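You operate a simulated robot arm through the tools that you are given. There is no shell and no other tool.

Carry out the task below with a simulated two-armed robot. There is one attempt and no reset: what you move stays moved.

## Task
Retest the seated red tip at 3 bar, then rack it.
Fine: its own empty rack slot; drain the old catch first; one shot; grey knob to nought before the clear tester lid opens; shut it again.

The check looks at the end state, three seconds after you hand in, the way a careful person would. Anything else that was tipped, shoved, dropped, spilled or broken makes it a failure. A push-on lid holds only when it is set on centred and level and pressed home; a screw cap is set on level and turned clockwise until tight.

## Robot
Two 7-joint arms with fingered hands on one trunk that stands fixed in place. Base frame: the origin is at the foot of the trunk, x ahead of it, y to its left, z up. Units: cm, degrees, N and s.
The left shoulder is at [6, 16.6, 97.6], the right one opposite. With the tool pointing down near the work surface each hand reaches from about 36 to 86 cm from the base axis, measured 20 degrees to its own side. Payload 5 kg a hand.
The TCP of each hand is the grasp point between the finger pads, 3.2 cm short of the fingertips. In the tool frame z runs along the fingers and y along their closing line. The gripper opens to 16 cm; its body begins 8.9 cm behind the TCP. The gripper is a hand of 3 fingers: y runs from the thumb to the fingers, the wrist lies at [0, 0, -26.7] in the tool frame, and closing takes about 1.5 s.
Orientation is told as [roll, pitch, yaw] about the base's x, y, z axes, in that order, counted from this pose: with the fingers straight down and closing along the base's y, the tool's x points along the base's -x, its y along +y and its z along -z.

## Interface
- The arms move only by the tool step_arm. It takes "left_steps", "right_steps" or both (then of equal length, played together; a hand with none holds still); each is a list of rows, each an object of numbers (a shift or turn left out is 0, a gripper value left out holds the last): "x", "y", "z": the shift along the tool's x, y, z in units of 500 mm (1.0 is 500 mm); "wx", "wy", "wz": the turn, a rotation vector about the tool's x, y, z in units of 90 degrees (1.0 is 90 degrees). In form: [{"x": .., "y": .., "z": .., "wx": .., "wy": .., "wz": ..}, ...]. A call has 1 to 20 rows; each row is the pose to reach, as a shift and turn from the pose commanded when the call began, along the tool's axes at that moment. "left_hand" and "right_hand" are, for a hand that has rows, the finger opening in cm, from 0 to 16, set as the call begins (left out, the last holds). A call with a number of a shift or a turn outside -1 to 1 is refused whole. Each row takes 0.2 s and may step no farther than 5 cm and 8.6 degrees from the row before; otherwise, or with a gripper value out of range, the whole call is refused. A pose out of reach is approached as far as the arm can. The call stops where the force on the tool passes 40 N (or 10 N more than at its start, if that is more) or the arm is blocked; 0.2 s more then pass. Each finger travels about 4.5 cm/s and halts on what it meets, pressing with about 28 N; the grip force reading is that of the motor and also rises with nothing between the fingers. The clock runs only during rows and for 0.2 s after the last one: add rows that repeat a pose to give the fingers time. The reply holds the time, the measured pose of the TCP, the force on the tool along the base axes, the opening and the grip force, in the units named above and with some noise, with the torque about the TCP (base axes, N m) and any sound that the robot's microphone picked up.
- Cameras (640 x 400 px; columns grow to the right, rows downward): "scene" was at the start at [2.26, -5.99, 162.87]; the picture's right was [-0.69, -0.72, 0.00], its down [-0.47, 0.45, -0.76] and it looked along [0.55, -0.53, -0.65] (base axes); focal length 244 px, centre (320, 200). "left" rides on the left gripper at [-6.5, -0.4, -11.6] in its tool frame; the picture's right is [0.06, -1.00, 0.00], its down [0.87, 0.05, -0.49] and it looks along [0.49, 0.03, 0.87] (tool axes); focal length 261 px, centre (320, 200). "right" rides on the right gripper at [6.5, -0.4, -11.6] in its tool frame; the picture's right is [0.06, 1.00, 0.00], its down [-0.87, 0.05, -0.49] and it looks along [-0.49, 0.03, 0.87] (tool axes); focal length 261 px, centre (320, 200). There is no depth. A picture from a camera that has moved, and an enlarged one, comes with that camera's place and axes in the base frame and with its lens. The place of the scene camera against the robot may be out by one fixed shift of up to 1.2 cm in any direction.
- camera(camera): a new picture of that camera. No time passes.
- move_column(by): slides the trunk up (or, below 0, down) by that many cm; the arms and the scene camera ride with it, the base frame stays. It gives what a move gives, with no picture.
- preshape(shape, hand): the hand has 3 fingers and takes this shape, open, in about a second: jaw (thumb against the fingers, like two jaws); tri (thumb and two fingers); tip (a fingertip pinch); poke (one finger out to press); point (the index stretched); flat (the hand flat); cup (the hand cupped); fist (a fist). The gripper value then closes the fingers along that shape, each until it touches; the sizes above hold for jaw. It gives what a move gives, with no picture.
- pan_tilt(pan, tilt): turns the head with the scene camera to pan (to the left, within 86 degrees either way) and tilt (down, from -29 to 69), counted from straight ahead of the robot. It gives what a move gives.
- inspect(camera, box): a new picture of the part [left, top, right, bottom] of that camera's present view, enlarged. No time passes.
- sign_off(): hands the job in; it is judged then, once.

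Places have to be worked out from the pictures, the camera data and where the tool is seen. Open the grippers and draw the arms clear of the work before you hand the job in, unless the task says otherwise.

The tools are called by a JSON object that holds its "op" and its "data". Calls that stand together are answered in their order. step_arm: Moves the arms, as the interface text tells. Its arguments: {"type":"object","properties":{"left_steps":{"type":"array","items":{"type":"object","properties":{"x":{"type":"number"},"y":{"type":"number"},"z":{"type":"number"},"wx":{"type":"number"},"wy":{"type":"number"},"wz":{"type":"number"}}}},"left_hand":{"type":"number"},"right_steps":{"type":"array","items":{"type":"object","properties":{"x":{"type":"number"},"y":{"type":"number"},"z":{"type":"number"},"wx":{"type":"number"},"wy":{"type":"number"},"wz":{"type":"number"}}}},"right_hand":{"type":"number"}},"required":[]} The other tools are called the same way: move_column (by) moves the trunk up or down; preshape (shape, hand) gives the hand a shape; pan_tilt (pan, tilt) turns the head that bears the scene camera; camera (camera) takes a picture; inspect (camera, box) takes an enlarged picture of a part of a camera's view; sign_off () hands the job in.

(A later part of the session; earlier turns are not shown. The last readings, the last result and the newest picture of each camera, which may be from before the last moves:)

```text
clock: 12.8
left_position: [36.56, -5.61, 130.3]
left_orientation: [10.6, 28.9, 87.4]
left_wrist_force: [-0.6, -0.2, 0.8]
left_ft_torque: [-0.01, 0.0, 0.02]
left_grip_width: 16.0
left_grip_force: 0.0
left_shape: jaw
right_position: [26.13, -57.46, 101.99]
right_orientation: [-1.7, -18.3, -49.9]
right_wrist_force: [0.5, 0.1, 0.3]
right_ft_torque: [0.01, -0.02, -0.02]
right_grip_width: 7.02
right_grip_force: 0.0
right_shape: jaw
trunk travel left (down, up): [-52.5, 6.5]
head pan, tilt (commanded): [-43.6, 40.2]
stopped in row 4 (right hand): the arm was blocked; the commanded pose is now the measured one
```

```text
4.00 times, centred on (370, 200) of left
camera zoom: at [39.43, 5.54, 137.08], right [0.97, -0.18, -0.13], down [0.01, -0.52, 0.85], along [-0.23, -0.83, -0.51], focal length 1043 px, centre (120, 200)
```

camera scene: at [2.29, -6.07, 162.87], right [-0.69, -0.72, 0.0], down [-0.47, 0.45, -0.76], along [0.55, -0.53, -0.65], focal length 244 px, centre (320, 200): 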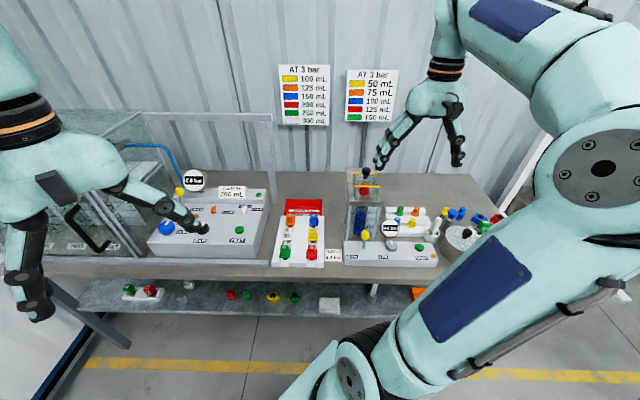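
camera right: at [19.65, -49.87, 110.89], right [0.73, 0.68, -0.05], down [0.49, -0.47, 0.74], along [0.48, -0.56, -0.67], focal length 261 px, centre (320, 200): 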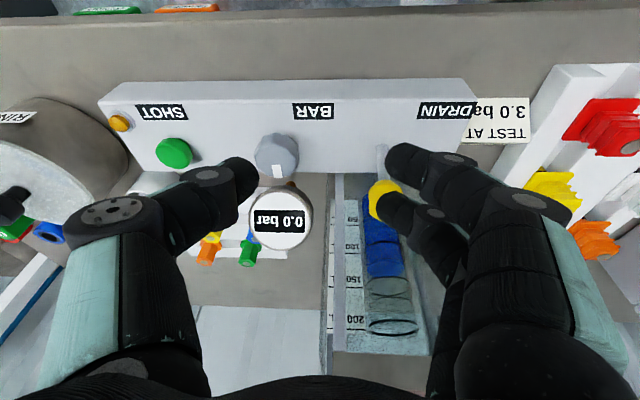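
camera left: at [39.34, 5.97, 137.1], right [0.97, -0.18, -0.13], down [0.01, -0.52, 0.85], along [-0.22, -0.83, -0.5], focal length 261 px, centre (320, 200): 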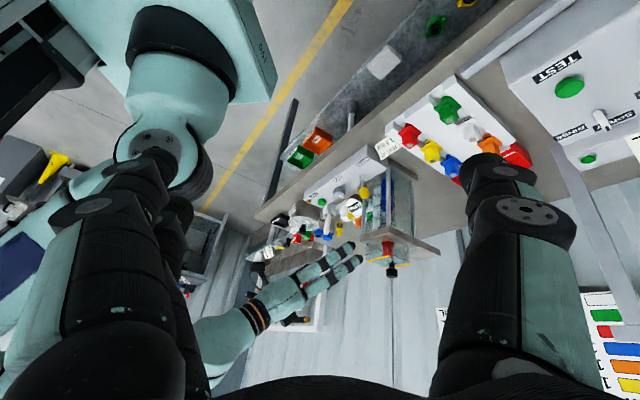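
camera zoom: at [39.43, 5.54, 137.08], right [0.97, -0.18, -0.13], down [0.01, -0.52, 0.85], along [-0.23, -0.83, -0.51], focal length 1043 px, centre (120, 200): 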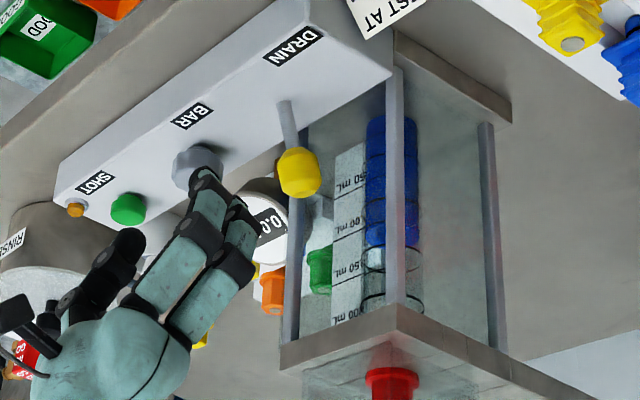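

The arm was blocked again before reaching the pose (now u 58.5, v 23.6, z 102). I look at the whole arm with the scene camera to see why.

{"op": "camera", "data": {"camera": "scene"}}

{"op": "camera", "data": {"camera": "left"}}

```text
taken
camera scene: at [2.26, -5.91, 162.87], right [-0.69, -0.72, 0.0], down [-0.47, 0.44, -0.76], along [0.55, -0.53, -0.65], focal length 244 px, centre (320, 200)
```

scene: 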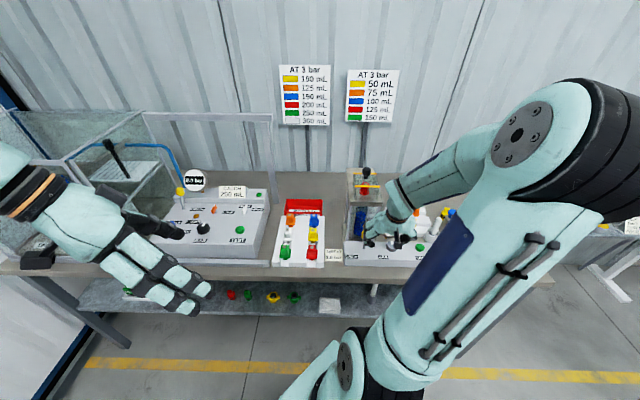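

```text
taken
camera left: at [39.43, 5.54, 137.08], right [0.97, -0.18, -0.13], down [0.01, -0.52, 0.85], along [-0.23, -0.83, -0.51], focal length 261 px, centre (320, 200)
```

left: 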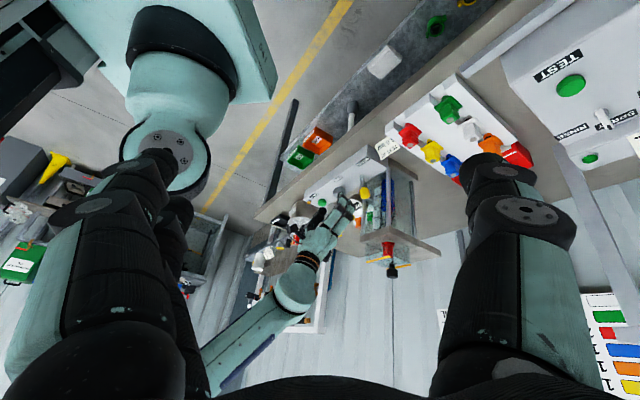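

The upper arm is folded high and the tilt brought it to a joint limit. I return to a straight-down hand at (u 58.5, v 22, z 112), which worked before.

{"op": "step_arm", "data": {"right_steps": [{"x": -0.0198, "y": 0.0087, "z": -0.0639, "wx": -0.01, "wy": 0.0674, "wz": -0.0241}, {"x": -0.0396, "y": 0.0174, "z": -0.1279, "wx": -0.0199, "wy": 0.1347, "wz": -0.0483}, {"x": -0.0594, "y": 0.0261, "z": -0.1918, "wx": -0.0299, "wy": 0.2021, "wz": -0.0724}]}}

```text
clock: 13.6
left_position: [36.5, -5.71, 130.26]
left_orientation: [10.5, 28.9, 87.6]
left_wrist_force: [0.6, 0.4, 0.5]
left_ft_torque: [0.0, 0.02, 0.02]
left_grip_width: 15.98
left_grip_force: 0.0
left_shape: jaw
right_position: [27.12, -56.31, 112.08]
right_orientation: [-0.1, 0.1, -43.3]
right_wrist_force: [-0.4, 0.8, -0.1]
right_ft_torque: [-0.03, 0.02, 0.04]
right_grip_width: 7.0
right_grip_force: 0.0
right_shape: jaw
trunk travel left (down, up): [-52.5, 6.5]
head pan, tilt (commanded): [-43.6, 40.2]
```

Good, the straight-down posture works. Now I tilt only 15° and go to a pre-grasp point in front of and above the lever knob (u 61.5, v 18.6, z 104).

{"op": "step_arm", "data": {"right_steps": [{"x": -0.02, "y": 0.0233, "z": 0.0533, "wy": -0.0556}, {"x": -0.04, "y": 0.0467, "z": 0.1067, "wy": -0.1111}, {"x": -0.06, "y": 0.07, "z": 0.16, "wy": -0.1667}]}}

{"op": "camera", "data": {"camera": "right"}}

{"op": "inspect", "data": {"camera": "left", "box": [290, 150, 450, 250]}}

```text
clock: 14.4
left_position: [36.5, -5.67, 130.22]
left_orientation: [10.6, 29.0, 87.5]
left_wrist_force: [-0.2, 0.7, -0.3]
left_ft_torque: [-0.01, -0.02, -0.02]
left_grip_width: 15.99
left_grip_force: 0.0
left_shape: jaw
right_position: [31.96, -55.7, 103.78]
right_orientation: [-0.1, -15.0, -43.4]
right_wrist_force: [0.1, 0.6, 0.1]
right_ft_torque: [0.01, 0.02, 0.02]
right_grip_width: 7.02
right_grip_force: 0.0
right_shape: jaw
trunk travel left (down, up): [-52.5, 6.5]
head pan, tilt (commanded): [-43.6, 40.2]
```

```text
taken
camera right: at [24.84, -49.57, 113.22], right [0.64, 0.77, -0.02], down [0.56, -0.45, 0.7], along [0.53, -0.46, -0.71], focal length 261 px, centre (320, 200)
```

right: 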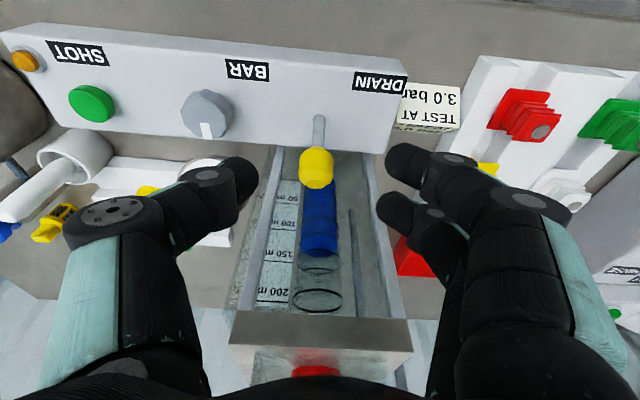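

```text
4.00 times, centred on (370, 200) of left
camera zoom: at [39.47, 5.46, 137.06], right [0.97, -0.18, -0.13], down [0.02, -0.52, 0.85], along [-0.23, -0.83, -0.51], focal length 1043 px, centre (120, 200)
```

zoom: 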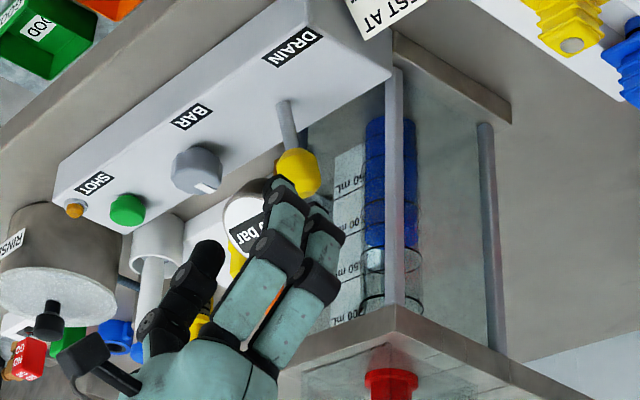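

The knob is centred between the fingers; lever base at u 64.7, knob at (65.8, 18.5, 95.2). I advance to put the pads around the knob.

{"op": "step_arm", "data": {"right_steps": [{"x": -0.0106, "y": -0.0013, "z": 0.0621}, {"x": -0.0211, "y": -0.0027, "z": 0.1241}, {"x": -0.0317, "y": -0.004, "z": 0.1862}]}}

{"op": "camera", "data": {"camera": "right"}}

{"op": "inspect", "data": {"camera": "left", "box": [310, 150, 430, 225]}}

```text
clock: 15.2
left_position: [36.65, -5.56, 130.41]
left_orientation: [10.6, 28.8, 87.5]
left_wrist_force: [0.0, -0.4, 0.3]
left_ft_torque: [0.04, 0.0, -0.03]
left_grip_width: 16.0
left_grip_force: 0.1
left_shape: jaw
right_position: [34.35, -58.78, 95.35]
right_orientation: [-0.1, -14.9, -43.4]
right_wrist_force: [-0.1, -0.2, -0.5]
right_ft_torque: [0.03, 0.04, -0.04]
right_grip_width: 7.01
right_grip_force: 0.1
right_shape: jaw
trunk travel left (down, up): [-52.5, 6.5]
head pan, tilt (commanded): [-43.6, 40.2]
```

```text
taken
camera right: at [27.41, -52.47, 104.7], right [0.64, 0.77, -0.02], down [0.56, -0.45, 0.7], along [0.53, -0.46, -0.72], focal length 261 px, centre (320, 200)
```

right: 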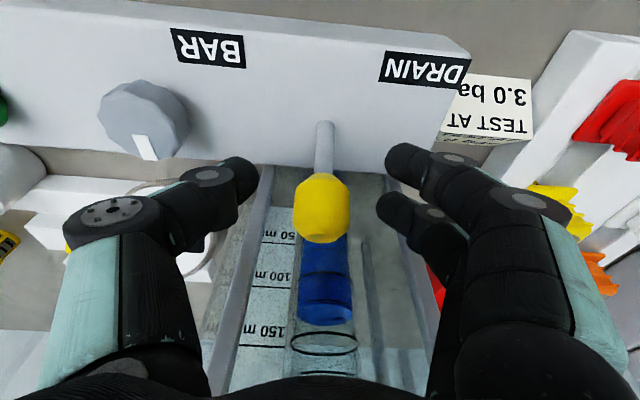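

```text
5.33 times, centred on (370, 188) of left
camera zoom: at [39.52, 5.38, 137.04], right [0.97, -0.18, -0.13], down [0.02, -0.52, 0.85], along [-0.23, -0.83, -0.51], focal length 1390 px, centre (53, 267)
```

zoom: 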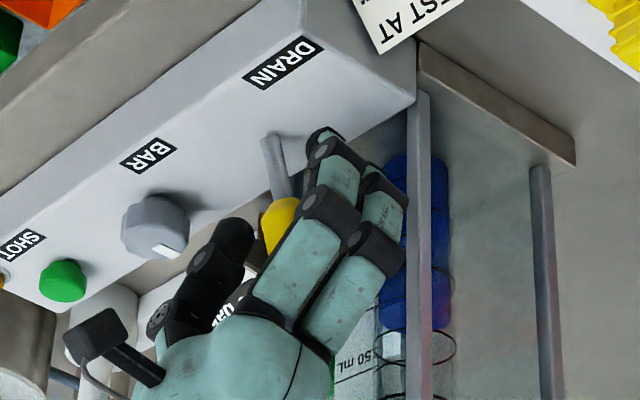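

The knob sits between the pads. I close the fingers on it, holding still.

{"op": "step_arm", "data": {"right_steps": [{"x": 0}, {"x": 0}, {"x": 0}, {"x": 0}, {"x": 0}, {"x": 0}, {"x": 0}], "right_hand": 2}}

{"op": "camera", "data": {"camera": "right"}}

{"op": "inspect", "data": {"camera": "left", "box": [310, 150, 430, 225]}}

```text
clock: 16.8
left_position: [36.46, -5.55, 130.29]
left_orientation: [10.6, 28.9, 87.5]
left_wrist_force: [0.2, -0.6, 0.0]
left_ft_torque: [0.02, 0.0, -0.03]
left_grip_width: 15.97
left_grip_force: 0.1
left_shape: jaw
right_position: [34.34, -58.57, 95.4]
right_orientation: [-0.2, -14.9, -43.4]
right_wrist_force: [0.2, -0.4, -0.2]
right_ft_torque: [-0.03, 0.0, 0.0]
right_grip_width: 2.06
right_grip_force: 0.0
right_shape: jaw
trunk travel left (down, up): [-52.5, 6.5]
head pan, tilt (commanded): [-43.6, 40.2]
```

```text
taken
camera right: at [27.33, -52.4, 104.79], right [0.64, 0.77, -0.02], down [0.56, -0.45, 0.7], along [0.53, -0.46, -0.71], focal length 261 px, centre (320, 200)
```

right: 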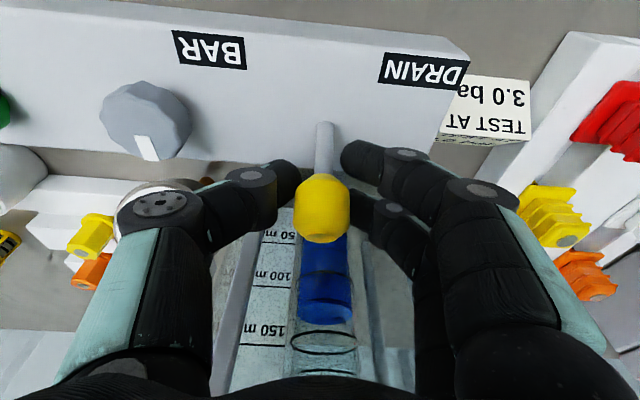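

```text
5.33 times, centred on (370, 188) of left
camera zoom: at [39.42, 5.47, 137.07], right [0.97, -0.18, -0.13], down [0.01, -0.52, 0.85], along [-0.23, -0.83, -0.51], focal length 1390 px, centre (53, 267)
```

zoom: 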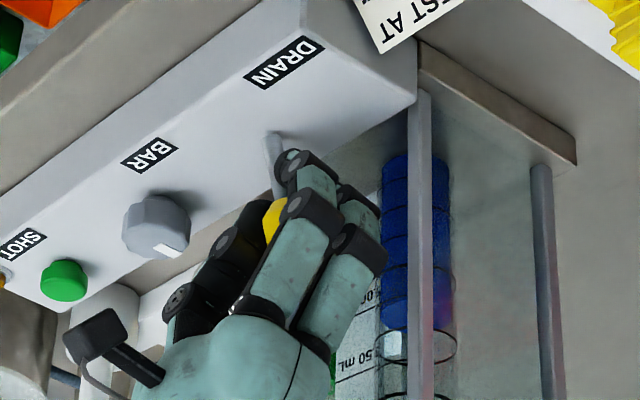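

The reading is 2.06 cm with no grip force although the picture shows the knob about filling the gap. I keep closing until the fingers halt on it.

{"op": "step_arm", "data": {"right_steps": [{"x": 0}, {"x": 0}, {"x": 0}, {"x": 0}, {"x": 0}], "right_hand": 0.5}}

{"op": "camera", "data": {"camera": "right"}}

{"op": "inspect", "data": {"camera": "left", "box": [310, 150, 430, 225]}}

```text
clock: 18.0
left_position: [36.54, -5.71, 130.3]
left_orientation: [10.6, 28.8, 87.6]
left_wrist_force: [-0.7, 0.5, -0.4]
left_ft_torque: [0.02, 0.02, -0.02]
left_grip_width: 15.99
left_grip_force: 0.0
left_shape: jaw
right_position: [34.33, -58.65, 95.44]
right_orientation: [-0.1, -14.8, -43.4]
right_wrist_force: [-2.5, 2.0, -7.0]
right_ft_torque: [0.37, -0.15, -0.01]
right_grip_width: 1.04
right_grip_force: 27.8
right_shape: jaw
trunk travel left (down, up): [-52.5, 6.5]
head pan, tilt (commanded): [-43.6, 40.2]
```

```text
taken
camera right: at [27.3, -52.39, 104.74], right [0.64, 0.77, -0.02], down [0.56, -0.45, 0.7], along [0.53, -0.46, -0.72], focal length 261 px, centre (320, 200)
```

right: 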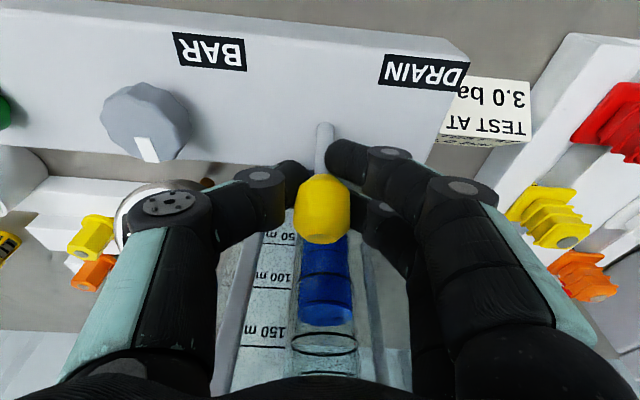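

```text
5.33 times, centred on (370, 188) of left
camera zoom: at [39.42, 5.44, 137.06], right [0.97, -0.18, -0.13], down [0.01, -0.52, 0.85], along [-0.23, -0.83, -0.51], focal length 1390 px, centre (53, 267)
```

zoom: 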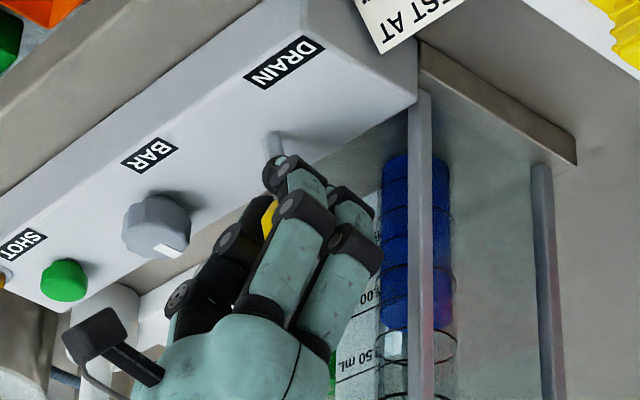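

The fingers have gripped the lever (27.8 N at 1.04 cm). I pull it gently toward the robot by 3 cm and watch the forces.

{"op": "step_arm", "data": {"right_steps": [{"x": 0.0097, "z": -0.0026}, {"x": 0.0193, "z": -0.0052}, {"x": 0.029, "z": -0.0078}, {"x": 0.0386, "z": -0.0103}, {"x": 0.0483, "z": -0.0129}, {"x": 0.058, "z": -0.0155}]}}

{"op": "camera", "data": {"camera": "right"}}

{"op": "inspect", "data": {"camera": "left", "box": [310, 150, 430, 225]}}

```text
clock: 19.4
left_position: [36.52, -5.94, 130.23]
left_orientation: [10.6, 28.8, 87.7]
left_wrist_force: [0.4, 0.2, -0.2]
left_ft_torque: [0.01, 0.0, 0.04]
left_grip_width: 16.02
left_grip_force: 0.2
left_shape: jaw
right_position: [32.38, -56.87, 95.24]
right_orientation: [-0.2, -14.8, -43.4]
right_wrist_force: [-1.3, -12.7, -21.0]
right_ft_torque: [-0.19, -0.03, -0.03]
right_grip_width: 0.69
right_grip_force: 28.0
right_shape: jaw
trunk travel left (down, up): [-52.5, 6.5]
head pan, tilt (commanded): [-43.6, 40.2]
```

```text
taken
camera right: at [25.3, -50.61, 104.63], right [0.64, 0.77, -0.02], down [0.56, -0.45, 0.7], along [0.53, -0.46, -0.72], focal length 261 px, centre (320, 200)
```

right: 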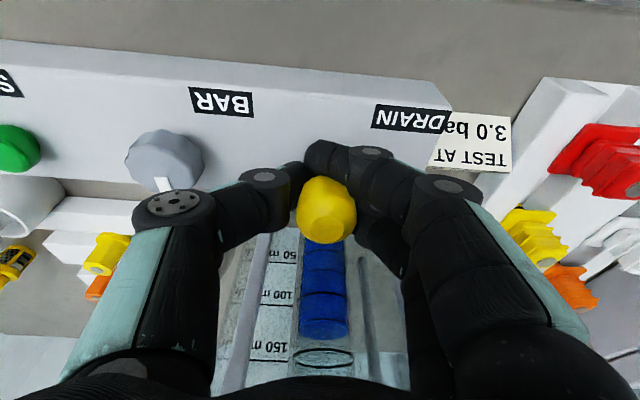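

```text
5.33 times, centred on (370, 188) of left
camera zoom: at [39.48, 5.23, 137.04], right [0.97, -0.18, -0.13], down [0.01, -0.53, 0.85], along [-0.23, -0.83, -0.51], focal length 1390 px, centre (53, 267)
```

zoom: 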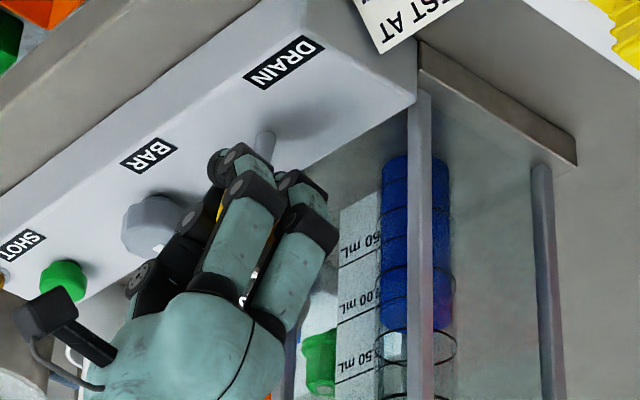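

The lever came along (now leaning toward the robot), with 21 N pulling the hand down, so I follow the arc by lowering 0.5 cm and hold to see whether the catch drains.

{"op": "step_arm", "data": {"right_steps": [{"x": 0.007, "z": 0.009}, {"x": 0.007, "z": 0.009}, {"x": 0.007, "z": 0.009}, {"x": 0.007, "z": 0.009}, {"x": 0.007, "z": 0.009}]}}

{"op": "inspect", "data": {"camera": "left", "box": [310, 150, 430, 225]}}

{"op": "camera", "data": {"camera": "right"}}

```text
clock: 20.6
left_position: [36.47, -5.83, 130.28]
left_orientation: [10.7, 28.8, 87.5]
left_wrist_force: [-0.7, 0.1, 0.6]
left_ft_torque: [-0.04, 0.0, 0.0]
left_grip_width: 16.01
left_grip_force: 0.1
left_shape: jaw
right_position: [32.23, -56.53, 94.82]
right_orientation: [-0.1, -14.9, -43.4]
right_wrist_force: [-7.2, -11.0, -5.8]
right_ft_torque: [-0.12, -0.02, -0.09]
right_grip_width: 0.71
right_grip_force: 28.2
right_shape: jaw
trunk travel left (down, up): [-52.5, 6.5]
head pan, tilt (commanded): [-43.6, 40.2]
```

```text
5.33 times, centred on (370, 188) of left
camera zoom: at [39.38, 5.32, 137.09], right [0.97, -0.18, -0.13], down [0.01, -0.52, 0.85], along [-0.23, -0.83, -0.51], focal length 1390 px, centre (53, 267)
```

zoom: 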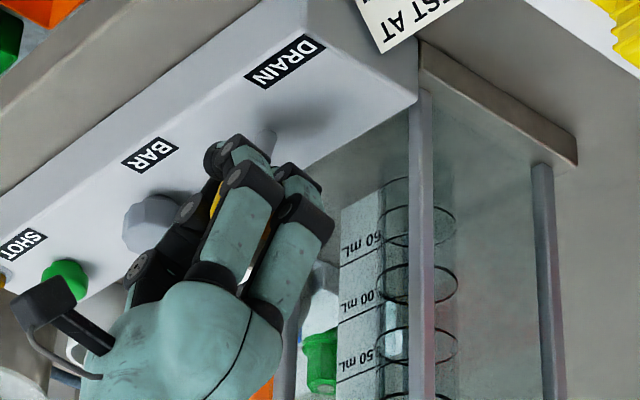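

```text
taken
camera right: at [25.1, -50.36, 104.22], right [0.64, 0.77, -0.02], down [0.56, -0.45, 0.7], along [0.53, -0.46, -0.72], focal length 261 px, centre (320, 200)
```

right: 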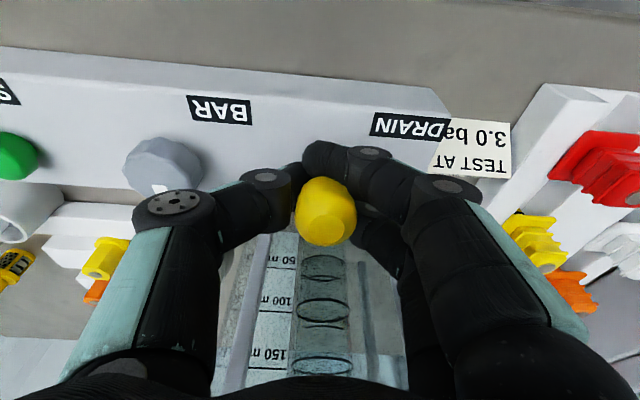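

The catch is now fully drained (no blue left). I push the lever back to its first position, slightly past, to close the drain.

{"op": "step_arm", "data": {"right_steps": [{"x": -0.01, "z": 0.001}, {"x": -0.02, "z": -0.006}, {"x": -0.03, "z": -0.01}, {"x": -0.04, "z": -0.01}, {"x": -0.05, "z": -0.006}, {"x": -0.06, "z": 0.0}, {"x": -0.065, "z": 0.0065}, {"x": -0.069, "z": 0.0075}]}}

{"op": "inspect", "data": {"camera": "left", "box": [310, 150, 430, 225]}}

{"op": "camera", "data": {"camera": "right"}}

```text
clock: 21.4
left_position: [36.64, -5.82, 130.28]
left_orientation: [10.5, 28.8, 87.6]
left_wrist_force: [0.3, -0.6, -0.2]
left_ft_torque: [-0.02, 0.02, 0.0]
left_grip_width: 15.96
left_grip_force: 0.0
left_shape: jaw
right_position: [32.58, -57.12, 95.1]
right_orientation: [-0.3, -14.1, -43.6]
right_wrist_force: [-7.2, -8.7, -27.7]
right_ft_torque: [0.09, 0.14, -0.06]
right_grip_width: 0.48
right_grip_force: 27.8
right_shape: jaw
trunk travel left (down, up): [-52.5, 6.5]
head pan, tilt (commanded): [-43.6, 40.2]
stopped in row 3 (right hand): the force on the tool passed its limit at 44 N (the readings are from after the stop); the commanded pose is now the measured one
```

```text
5.33 times, centred on (370, 188) of left
camera zoom: at [39.49, 5.32, 137.05], right [0.97, -0.18, -0.13], down [0.02, -0.52, 0.85], along [-0.22, -0.83, -0.51], focal length 1390 px, centre (53, 267)
```

zoom: 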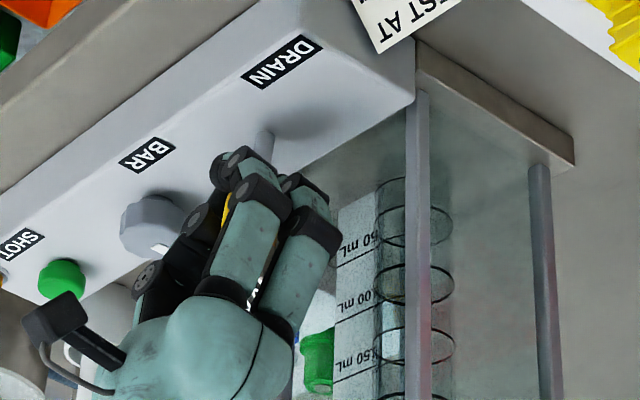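

```text
taken
camera right: at [25.73, -51.0, 104.7], right [0.65, 0.76, -0.02], down [0.56, -0.46, 0.69], along [0.52, -0.45, -0.73], focal length 261 px, centre (320, 200)
```

right: 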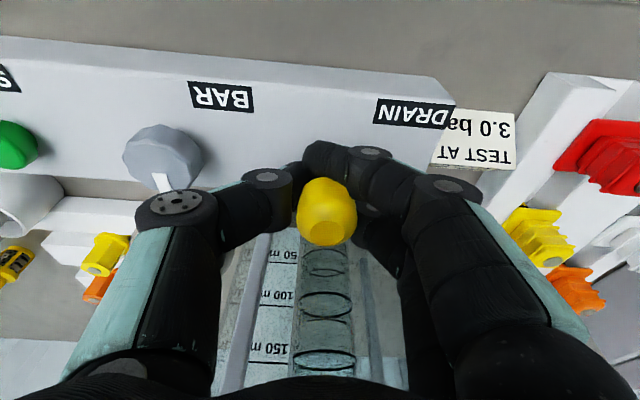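

I had raised the hand too much along the arc and it stopped at 44 N; the lever is about half open still. I continue straight toward its rest position at nearly constant height.

{"op": "step_arm", "data": {"right_steps": [{"x": -0.002, "z": 0.005}, {"x": -0.01, "z": 0.007}, {"x": -0.019, "z": 0.009}, {"x": -0.028, "z": 0.011}, {"x": -0.037, "z": 0.013}, {"x": -0.0456, "z": 0.0156}]}}

{"op": "inspect", "data": {"camera": "left", "box": [310, 150, 430, 225]}}

{"op": "camera", "data": {"camera": "right"}}

```text
clock: 22.7
left_position: [36.5, -5.62, 130.25]
left_orientation: [10.5, 29.0, 87.6]
left_wrist_force: [-0.6, 0.3, 0.3]
left_ft_torque: [-0.02, 0.0, -0.01]
left_grip_width: 15.99
left_grip_force: 0.2
left_shape: jaw
right_position: [33.78, -58.36, 94.92]
right_orientation: [-0.2, -13.5, -43.8]
right_wrist_force: [-13.5, -4.7, -11.2]
right_ft_torque: [-0.08, 0.4, 0.04]
right_grip_width: 0.5
right_grip_force: 28.4
right_shape: jaw
trunk travel left (down, up): [-52.5, 6.5]
head pan, tilt (commanded): [-43.6, 40.2]
stopped in row 6 (right hand): the force on the tool passed its limit at 41 N (the readings are from after the stop); the commanded pose is now the measured one
```

```text
5.33 times, centred on (370, 188) of left
camera zoom: at [39.4, 5.42, 137.13], right [0.97, -0.18, -0.13], down [0.01, -0.52, 0.85], along [-0.22, -0.83, -0.51], focal length 1390 px, centre (53, 267)
```

zoom: 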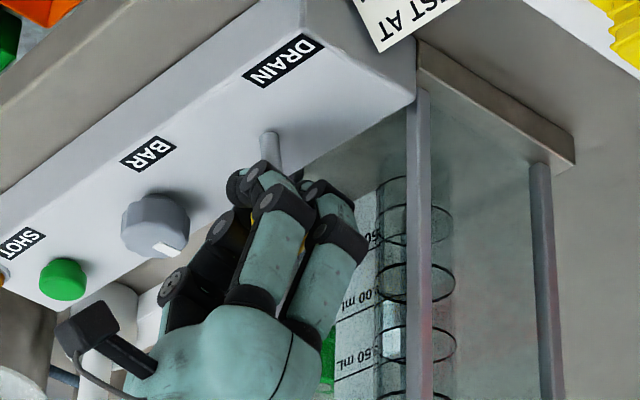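

```text
taken
camera right: at [26.97, -52.19, 104.56], right [0.65, 0.76, -0.02], down [0.57, -0.46, 0.68], along [0.51, -0.45, -0.73], focal length 261 px, centre (320, 200)
```

right: 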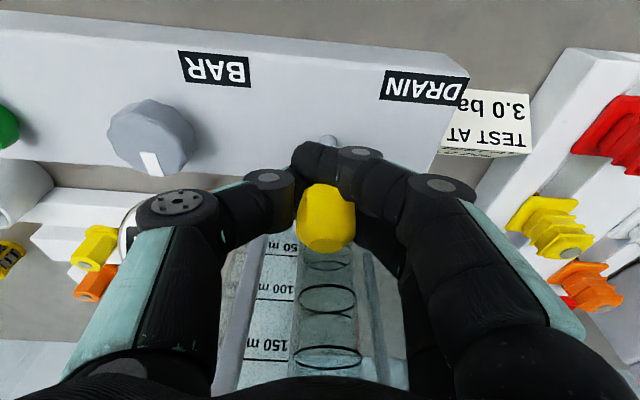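

It met its end stop with 41 N, so the lever should be home. I open the fingers in place to 7 cm and look.

{"op": "step_arm", "data": {"right_steps": [{"x": 0}, {"x": 0}, {"x": 0}, {"x": 0}, {"x": 0}, {"x": 0}, {"x": 0}, {"x": 0}], "right_hand": 7}}

{"op": "inspect", "data": {"camera": "left", "box": [310, 150, 430, 225]}}

{"op": "camera", "data": {"camera": "right"}}

```text
clock: 24.5
left_position: [36.45, -5.66, 130.24]
left_orientation: [10.6, 28.9, 87.5]
left_wrist_force: [-0.8, 0.0, 0.2]
left_ft_torque: [-0.02, -0.04, 0.01]
left_grip_width: 15.97
left_grip_force: 0.1
left_shape: jaw
right_position: [34.03, -58.38, 95.0]
right_orientation: [-0.2, -14.0, -43.6]
right_wrist_force: [0.1, -0.2, 0.2]
right_ft_torque: [-0.05, 0.0, 0.03]
right_grip_width: 6.92
right_grip_force: 0.1
right_shape: jaw
trunk travel left (down, up): [-52.5, 6.5]
head pan, tilt (commanded): [-43.6, 40.2]
```

```text
5.33 times, centred on (370, 188) of left
camera zoom: at [39.42, 5.45, 137.07], right [0.97, -0.18, -0.13], down [0.01, -0.52, 0.85], along [-0.23, -0.83, -0.51], focal length 1390 px, centre (53, 267)
```

zoom: 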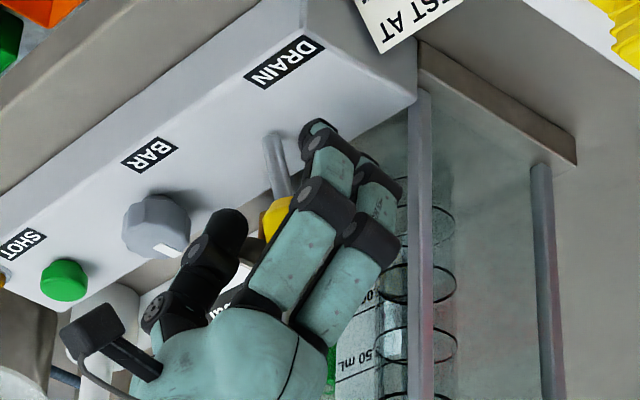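

```text
taken
camera right: at [27.2, -52.16, 104.64], right [0.64, 0.76, -0.02], down [0.56, -0.46, 0.69], along [0.52, -0.45, -0.73], focal length 261 px, centre (320, 200)
```

right: 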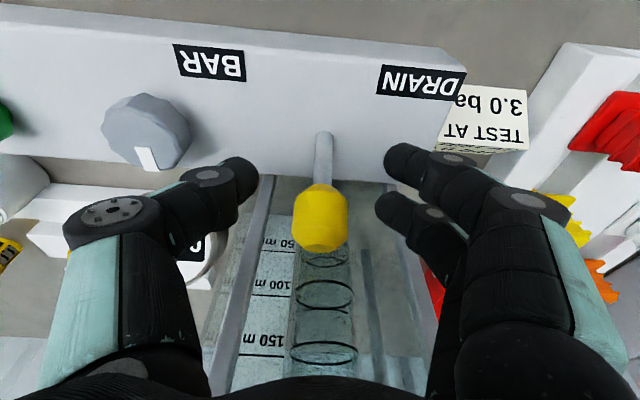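

The lever stands as at first and the catch stays empty. I withdraw the hand upward, straighten it and bring it over the grey BAR knob (u 63.7, v 28.6) at z 104.

{"op": "step_arm", "data": {"right_steps": [{"z": -0.09}, {"z": -0.18}, {"x": -0.007, "y": -0.065, "z": -0.18, "wy": 0.052}, {"x": -0.014, "y": -0.13, "z": -0.18, "wy": 0.104}, {"x": -0.0203, "y": -0.196, "z": -0.1805, "wy": 0.1556}]}}

{"op": "camera", "data": {"camera": "right"}}

{"op": "inspect", "data": {"camera": "scene", "box": [330, 180, 450, 270]}}

{"op": "inspect", "data": {"camera": "left", "box": [290, 150, 450, 250]}}

```text
clock: 25.7
left_position: [36.47, -5.69, 130.29]
left_orientation: [10.6, 28.8, 87.5]
left_wrist_force: [0.2, -0.1, 0.1]
left_ft_torque: [0.01, 0.02, 0.01]
left_grip_width: 15.98
left_grip_force: 0.1
left_shape: jaw
right_position: [26.47, -64.77, 103.91]
right_orientation: [-0.1, 0.3, -43.6]
right_wrist_force: [0.3, 0.4, -0.3]
right_ft_torque: [0.03, 0.0, 0.03]
right_grip_width: 6.98
right_grip_force: 0.2
right_shape: jaw
trunk travel left (down, up): [-52.5, 6.5]
head pan, tilt (commanded): [-43.6, 40.2]
```

```text
taken
camera right: at [21.44, -60.43, 115.49], right [0.64, 0.77, 0.0], down [0.67, -0.56, 0.49], along [0.37, -0.31, -0.87], focal length 261 px, centre (320, 200)
```

right: 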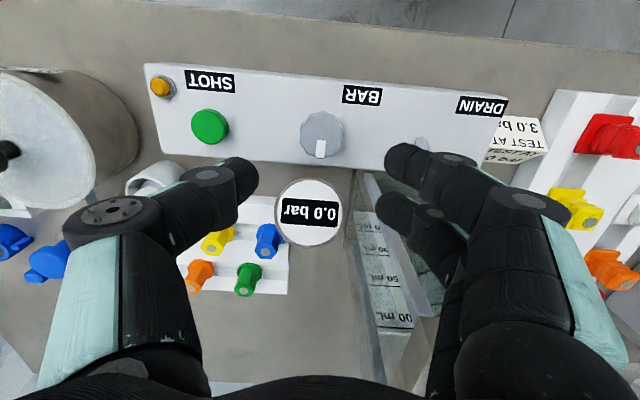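

```text
4.44 times, centred on (390, 225) of scene
camera zoom: at [2.32, -6.15, 162.86], right [-0.69, -0.72, 0.0], down [-0.47, 0.45, -0.76], along [0.55, -0.53, -0.65], focal length 1083 px, centre (9, 89)
```

zoom: 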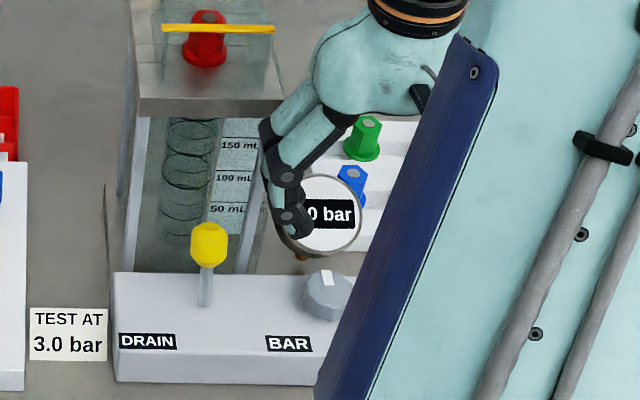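

```text
4.00 times, centred on (370, 200) of left
camera zoom: at [39.47, 5.33, 137.05], right [0.97, -0.18, -0.13], down [0.01, -0.52, 0.85], along [-0.23, -0.83, -0.51], focal length 1043 px, centre (120, 200)
```

zoom: 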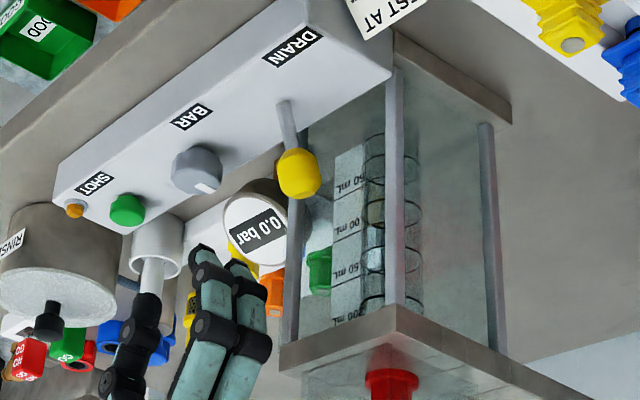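

The knob centre checks at (63.6, 28.5), right under the TCP. I lower onto it to z≈92.6 with the fingers open 7 cm.

{"op": "step_arm", "data": {"right_steps": [{"x": 0.001, "y": 0.001, "z": 0.08}, {"x": 0.003, "y": 0.002, "z": 0.16}, {"x": 0.004, "y": 0.003, "z": 0.226}]}}

{"op": "camera", "data": {"camera": "right"}}

{"op": "inspect", "data": {"camera": "left", "box": [290, 150, 450, 250]}}

```text
clock: 26.5
left_position: [36.52, -5.55, 130.3]
left_orientation: [10.4, 29.0, 87.5]
left_wrist_force: [-0.1, -0.2, 0.8]
left_ft_torque: [-0.01, -0.01, 0.01]
left_grip_width: 15.98
left_grip_force: 0.1
left_shape: jaw
right_position: [26.25, -64.42, 92.82]
right_orientation: [-0.2, -0.1, -43.7]
right_wrist_force: [2.5, -0.7, 10.8]
right_ft_torque: [0.28, -0.34, -0.11]
right_grip_width: 7.03
right_grip_force: 0.0
right_shape: jaw
trunk travel left (down, up): [-52.5, 6.5]
head pan, tilt (commanded): [-43.6, 40.2]
```

```text
taken
camera right: at [21.26, -60.07, 104.28], right [0.64, 0.77, 0.0], down [0.67, -0.56, 0.49], along [0.38, -0.32, -0.87], focal length 261 px, centre (320, 200)
```

right: 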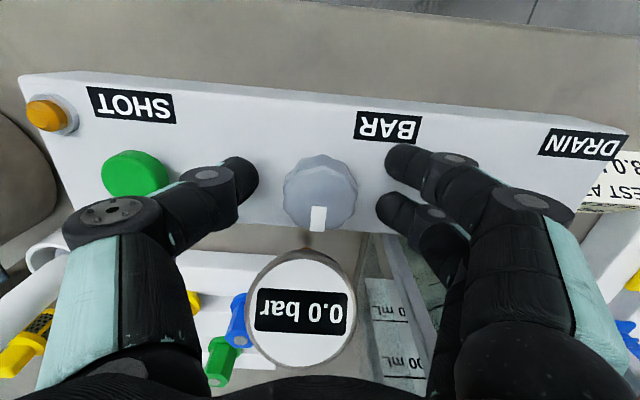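

```text
4.00 times, centred on (370, 200) of left
camera zoom: at [39.35, 5.6, 137.14], right [0.97, -0.18, -0.13], down [0.01, -0.52, 0.85], along [-0.23, -0.83, -0.51], focal length 1043 px, centre (120, 200)
```

zoom: 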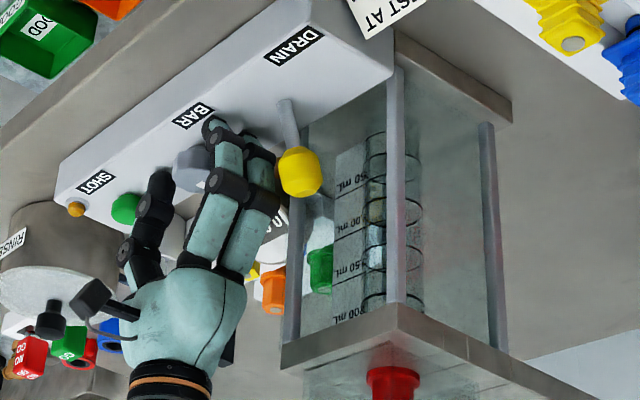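

The fingertips just touch the console top (10.8 N), so I raise 0.6 cm and close on the knob.

{"op": "step_arm", "data": {"right_steps": [{"z": -0.012}, {"z": -0.012}]}}

{"op": "step_arm", "data": {"right_steps": [{"z": 0}, {"z": 0}, {"z": 0}, {"z": 0}, {"z": 0}, {"z": 0}], "right_hand": 2}}

{"op": "camera", "data": {"camera": "right"}}

```text
clock: 27.1
left_position: [36.48, -5.77, 130.23]
left_orientation: [10.6, 28.8, 87.6]
left_wrist_force: [0.3, 0.1, 0.2]
left_ft_torque: [0.03, -0.03, -0.03]
left_grip_width: 16.02
left_grip_force: 0.1
left_shape: jaw
right_position: [26.36, -64.39, 93.16]
right_orientation: [-0.2, 0.2, -43.6]
right_wrist_force: [-0.3, -0.9, -0.6]
right_ft_torque: [0.01, -0.01, 0.01]
right_grip_width: 7.04
right_grip_force: 0.0
right_shape: jaw
trunk travel left (down, up): [-52.5, 6.5]
head pan, tilt (commanded): [-43.6, 40.2]
```

```text
clock: 28.5
left_position: [36.55, -5.78, 130.22]
left_orientation: [10.7, 28.9, 87.6]
left_wrist_force: [0.1, -0.8, -0.1]
left_ft_torque: [-0.01, 0.06, 0.01]
left_grip_width: 16.0
left_grip_force: 0.0
left_shape: jaw
right_position: [26.32, -64.39, 93.29]
right_orientation: [-0.2, 0.2, -43.6]
right_wrist_force: [-2.3, -0.2, -2.2]
right_ft_torque: [0.02, 0.03, -0.1]
right_grip_width: 2.85
right_grip_force: 28.1
right_shape: jaw
trunk travel left (down, up): [-52.5, 6.5]
head pan, tilt (commanded): [-43.6, 40.2]
```

```text
taken
camera right: at [21.33, -60.07, 104.76], right [0.64, 0.77, 0.0], down [0.67, -0.56, 0.49], along [0.37, -0.32, -0.87], focal length 261 px, centre (320, 200)
```

right: 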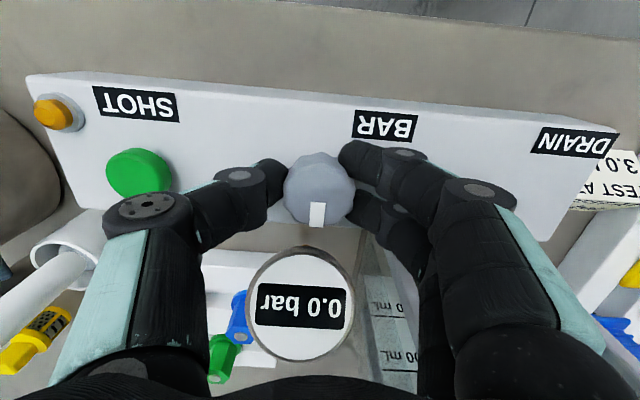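

The knob is gripped. I turn it clockwise (seen from above) by 20° and read the gauge.

{"op": "step_arm", "data": {"right_steps": [{"wz": 0.056}, {"wz": 0.111}, {"wz": 0.167}, {"wz": 0.222}]}}

{"op": "camera", "data": {"camera": "right"}}

{"op": "inspect", "data": {"camera": "scene", "box": [330, 180, 450, 270]}}

```text
clock: 29.5
left_position: [36.46, -5.63, 130.18]
left_orientation: [10.6, 28.9, 87.6]
left_wrist_force: [1.0, 0.4, -0.9]
left_ft_torque: [0.0, 0.04, -0.01]
left_grip_width: 16.0
left_grip_force: 0.1
left_shape: jaw
right_position: [26.52, -64.33, 93.32]
right_orientation: [-0.2, 0.0, -63.7]
right_wrist_force: [-1.7, -1.0, -9.5]
right_ft_torque: [0.02, -0.03, 0.07]
right_grip_width: 2.8
right_grip_force: 28.1
right_shape: jaw
trunk travel left (down, up): [-52.5, 6.5]
head pan, tilt (commanded): [-43.6, 40.2]
```

```text
taken
camera right: at [23.19, -58.55, 104.78], right [0.87, 0.5, 0.0], down [0.44, -0.75, 0.49], along [0.24, -0.43, -0.87], focal length 261 px, centre (320, 200)
```

right: 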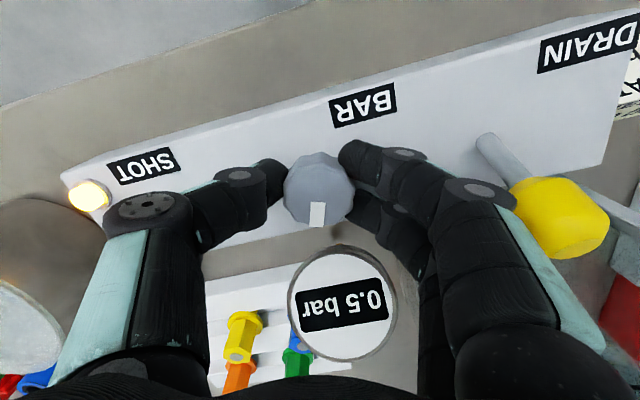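

```text
4.44 times, centred on (390, 225) of scene
camera zoom: at [2.28, -6.1, 162.86], right [-0.69, -0.72, 0.0], down [-0.47, 0.45, -0.76], along [0.55, -0.53, -0.65], focal length 1083 px, centre (9, 89)
```

zoom: 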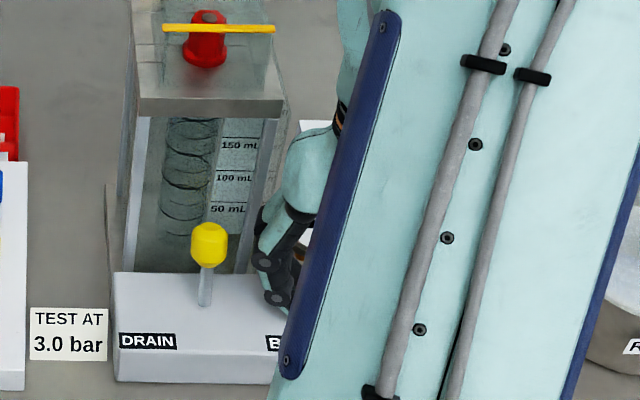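

20° gave 0.5 bar and the lamp lit, so about 40° per bar; 3 bar needs about 120° in all. I turn on by another 45°.

{"op": "step_arm", "data": {"right_steps": [{"wz": 0.0833}, {"wz": 0.1667}, {"wz": 0.25}, {"wz": 0.3333}, {"wz": 0.4167}, {"wz": 0.5}]}}

{"op": "camera", "data": {"camera": "right"}}

```text
clock: 30.9
left_position: [36.65, -5.55, 130.32]
left_orientation: [10.6, 28.8, 87.7]
left_wrist_force: [0.0, 0.7, 0.2]
left_ft_torque: [-0.01, -0.01, 0.0]
left_grip_width: 16.0
left_grip_force: 0.1
left_shape: jaw
right_position: [26.59, -64.14, 93.46]
right_orientation: [-0.1, -0.1, -108.7]
right_wrist_force: [5.7, 9.5, -1.6]
right_ft_torque: [-0.53, -0.88, 1.12]
right_grip_width: 2.63
right_grip_force: 27.9
right_shape: jaw
trunk travel left (down, up): [-52.5, 6.5]
head pan, tilt (commanded): [-43.6, 40.2]
```

```text
taken
camera right: at [28.3, -57.73, 104.94], right [0.97, -0.26, 0.0], down [-0.22, -0.84, 0.49], along [-0.13, -0.48, -0.87], focal length 261 px, centre (320, 200)
```

right: 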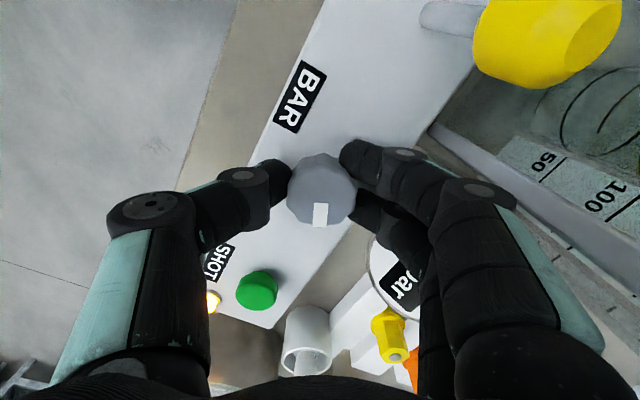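

Now a side force of about 11 N and a torque of 1.1 Nm appear; the fingers may be touching the gauge housing. I check with the other cameras.

{"op": "inspect", "data": {"camera": "left", "box": [310, 150, 410, 215]}}

{"op": "inspect", "data": {"camera": "scene", "box": [330, 170, 450, 270]}}

{"op": "inspect", "data": {"camera": "right", "box": [320, 200, 460, 320]}}

```text
6.15 times, centred on (360, 182) of left
camera zoom: at [39.48, 5.56, 137.07], right [0.97, -0.18, -0.13], down [0.01, -0.52, 0.85], along [-0.23, -0.83, -0.51], focal length 1604 px, centre (74, 308)
```

zoom: 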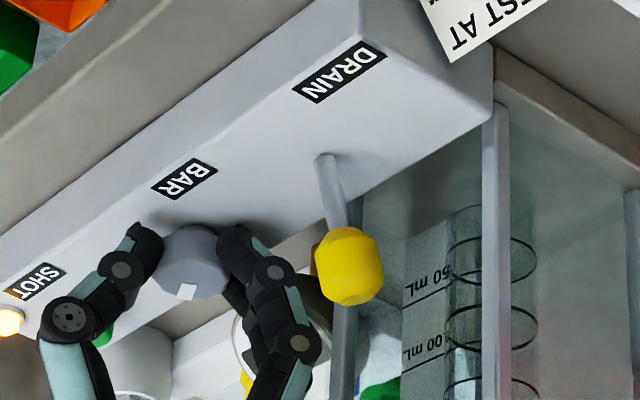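

```text
4.00 times, centred on (390, 220) of scene
camera zoom: at [2.33, -5.91, 162.89], right [-0.69, -0.72, 0.0], down [-0.47, 0.44, -0.76], along [0.55, -0.53, -0.65], focal length 975 px, centre (40, 120)
```

zoom: 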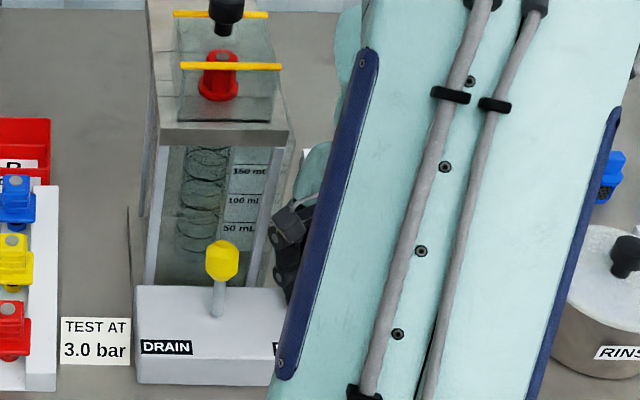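

```text
3.33 times, centred on (390, 260) of right
camera zoom: at [28.3, -57.73, 104.94], right [0.97, -0.26, 0.0], down [-0.22, -0.84, 0.49], along [-0.13, -0.48, -0.87], focal length 869 px, centre (87, 0)
```

zoom: 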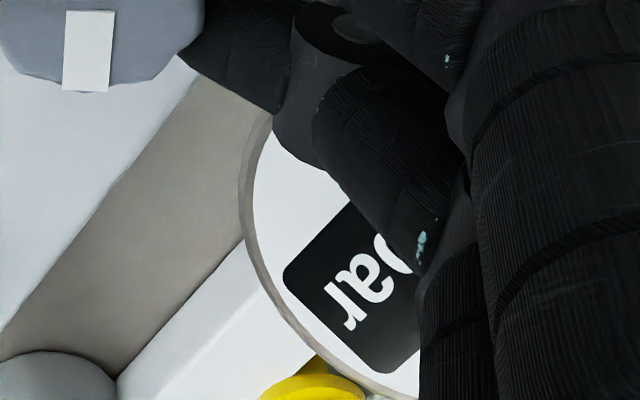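

The two fingers lie right against the gauge housing, so I must not turn further this way. I open slightly while easing the hand toward the robot (so the fingers do not push the gauge), then lift off the knob.

{"op": "step_arm", "data": {"right_steps": [{"x": 0.002, "y": -0.0045}, {"x": 0.0042, "y": -0.0091}, {"x": 0.0042, "y": -0.0091}], "right_hand": 3.8}}

```text
clock: 31.7
left_position: [36.48, -5.57, 130.22]
left_orientation: [10.6, 28.9, 87.5]
left_wrist_force: [-0.1, 0.2, -0.2]
left_ft_torque: [0.02, 0.0, 0.01]
left_grip_width: 16.01
left_grip_force: 0.0
left_shape: jaw
right_position: [25.85, -63.98, 93.36]
right_orientation: [-0.3, -0.2, -108.6]
right_wrist_force: [2.3, 3.0, 7.1]
right_ft_torque: [-0.24, -0.39, 0.21]
right_grip_width: 3.89
right_grip_force: 0.0
right_shape: jaw
trunk travel left (down, up): [-52.5, 6.5]
head pan, tilt (commanded): [-43.6, 40.2]
```

Forces fell to a few newtons; now I lift straight up 6 cm and read the gauge.

{"op": "step_arm", "data": {"right_steps": [{"z": -0.03}, {"z": -0.08}, {"z": -0.14}]}}

{"op": "camera", "data": {"camera": "right"}}

{"op": "inspect", "data": {"camera": "left", "box": [310, 150, 410, 215]}}

```text
clock: 32.5
left_position: [36.48, -5.67, 130.24]
left_orientation: [10.6, 29.0, 87.6]
left_wrist_force: [0.1, 0.6, 0.8]
left_ft_torque: [-0.02, 0.01, 0.03]
left_grip_width: 16.0
left_grip_force: 0.0
left_shape: jaw
right_position: [25.91, -63.98, 100.34]
right_orientation: [-0.1, -0.1, -108.7]
right_wrist_force: [-0.9, -1.2, 0.0]
right_ft_torque: [0.0, 0.02, -0.04]
right_grip_width: 3.82
right_grip_force: 0.0
right_shape: jaw
trunk travel left (down, up): [-52.5, 6.5]
head pan, tilt (commanded): [-43.6, 40.2]
```

```text
taken
camera right: at [27.66, -57.53, 111.81], right [0.97, -0.26, 0.0], down [-0.22, -0.84, 0.49], along [-0.13, -0.48, -0.87], focal length 261 px, centre (320, 200)
```

right: 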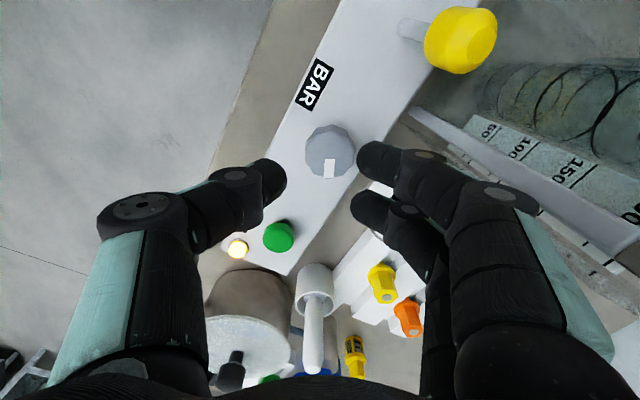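

```text
6.15 times, centred on (360, 182) of left
camera zoom: at [39.38, 5.52, 137.08], right [0.97, -0.18, -0.13], down [0.01, -0.52, 0.85], along [-0.23, -0.83, -0.51], focal length 1604 px, centre (74, 308)
```

zoom: 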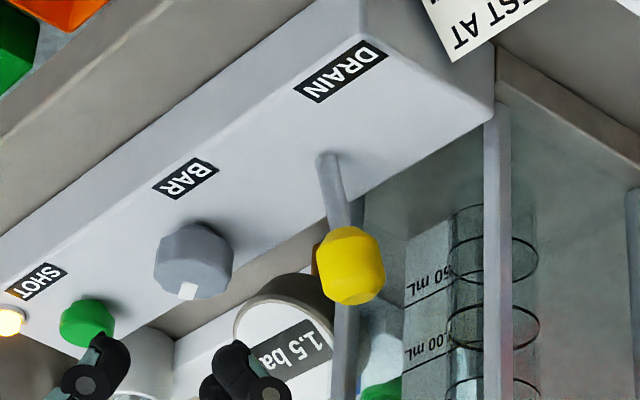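

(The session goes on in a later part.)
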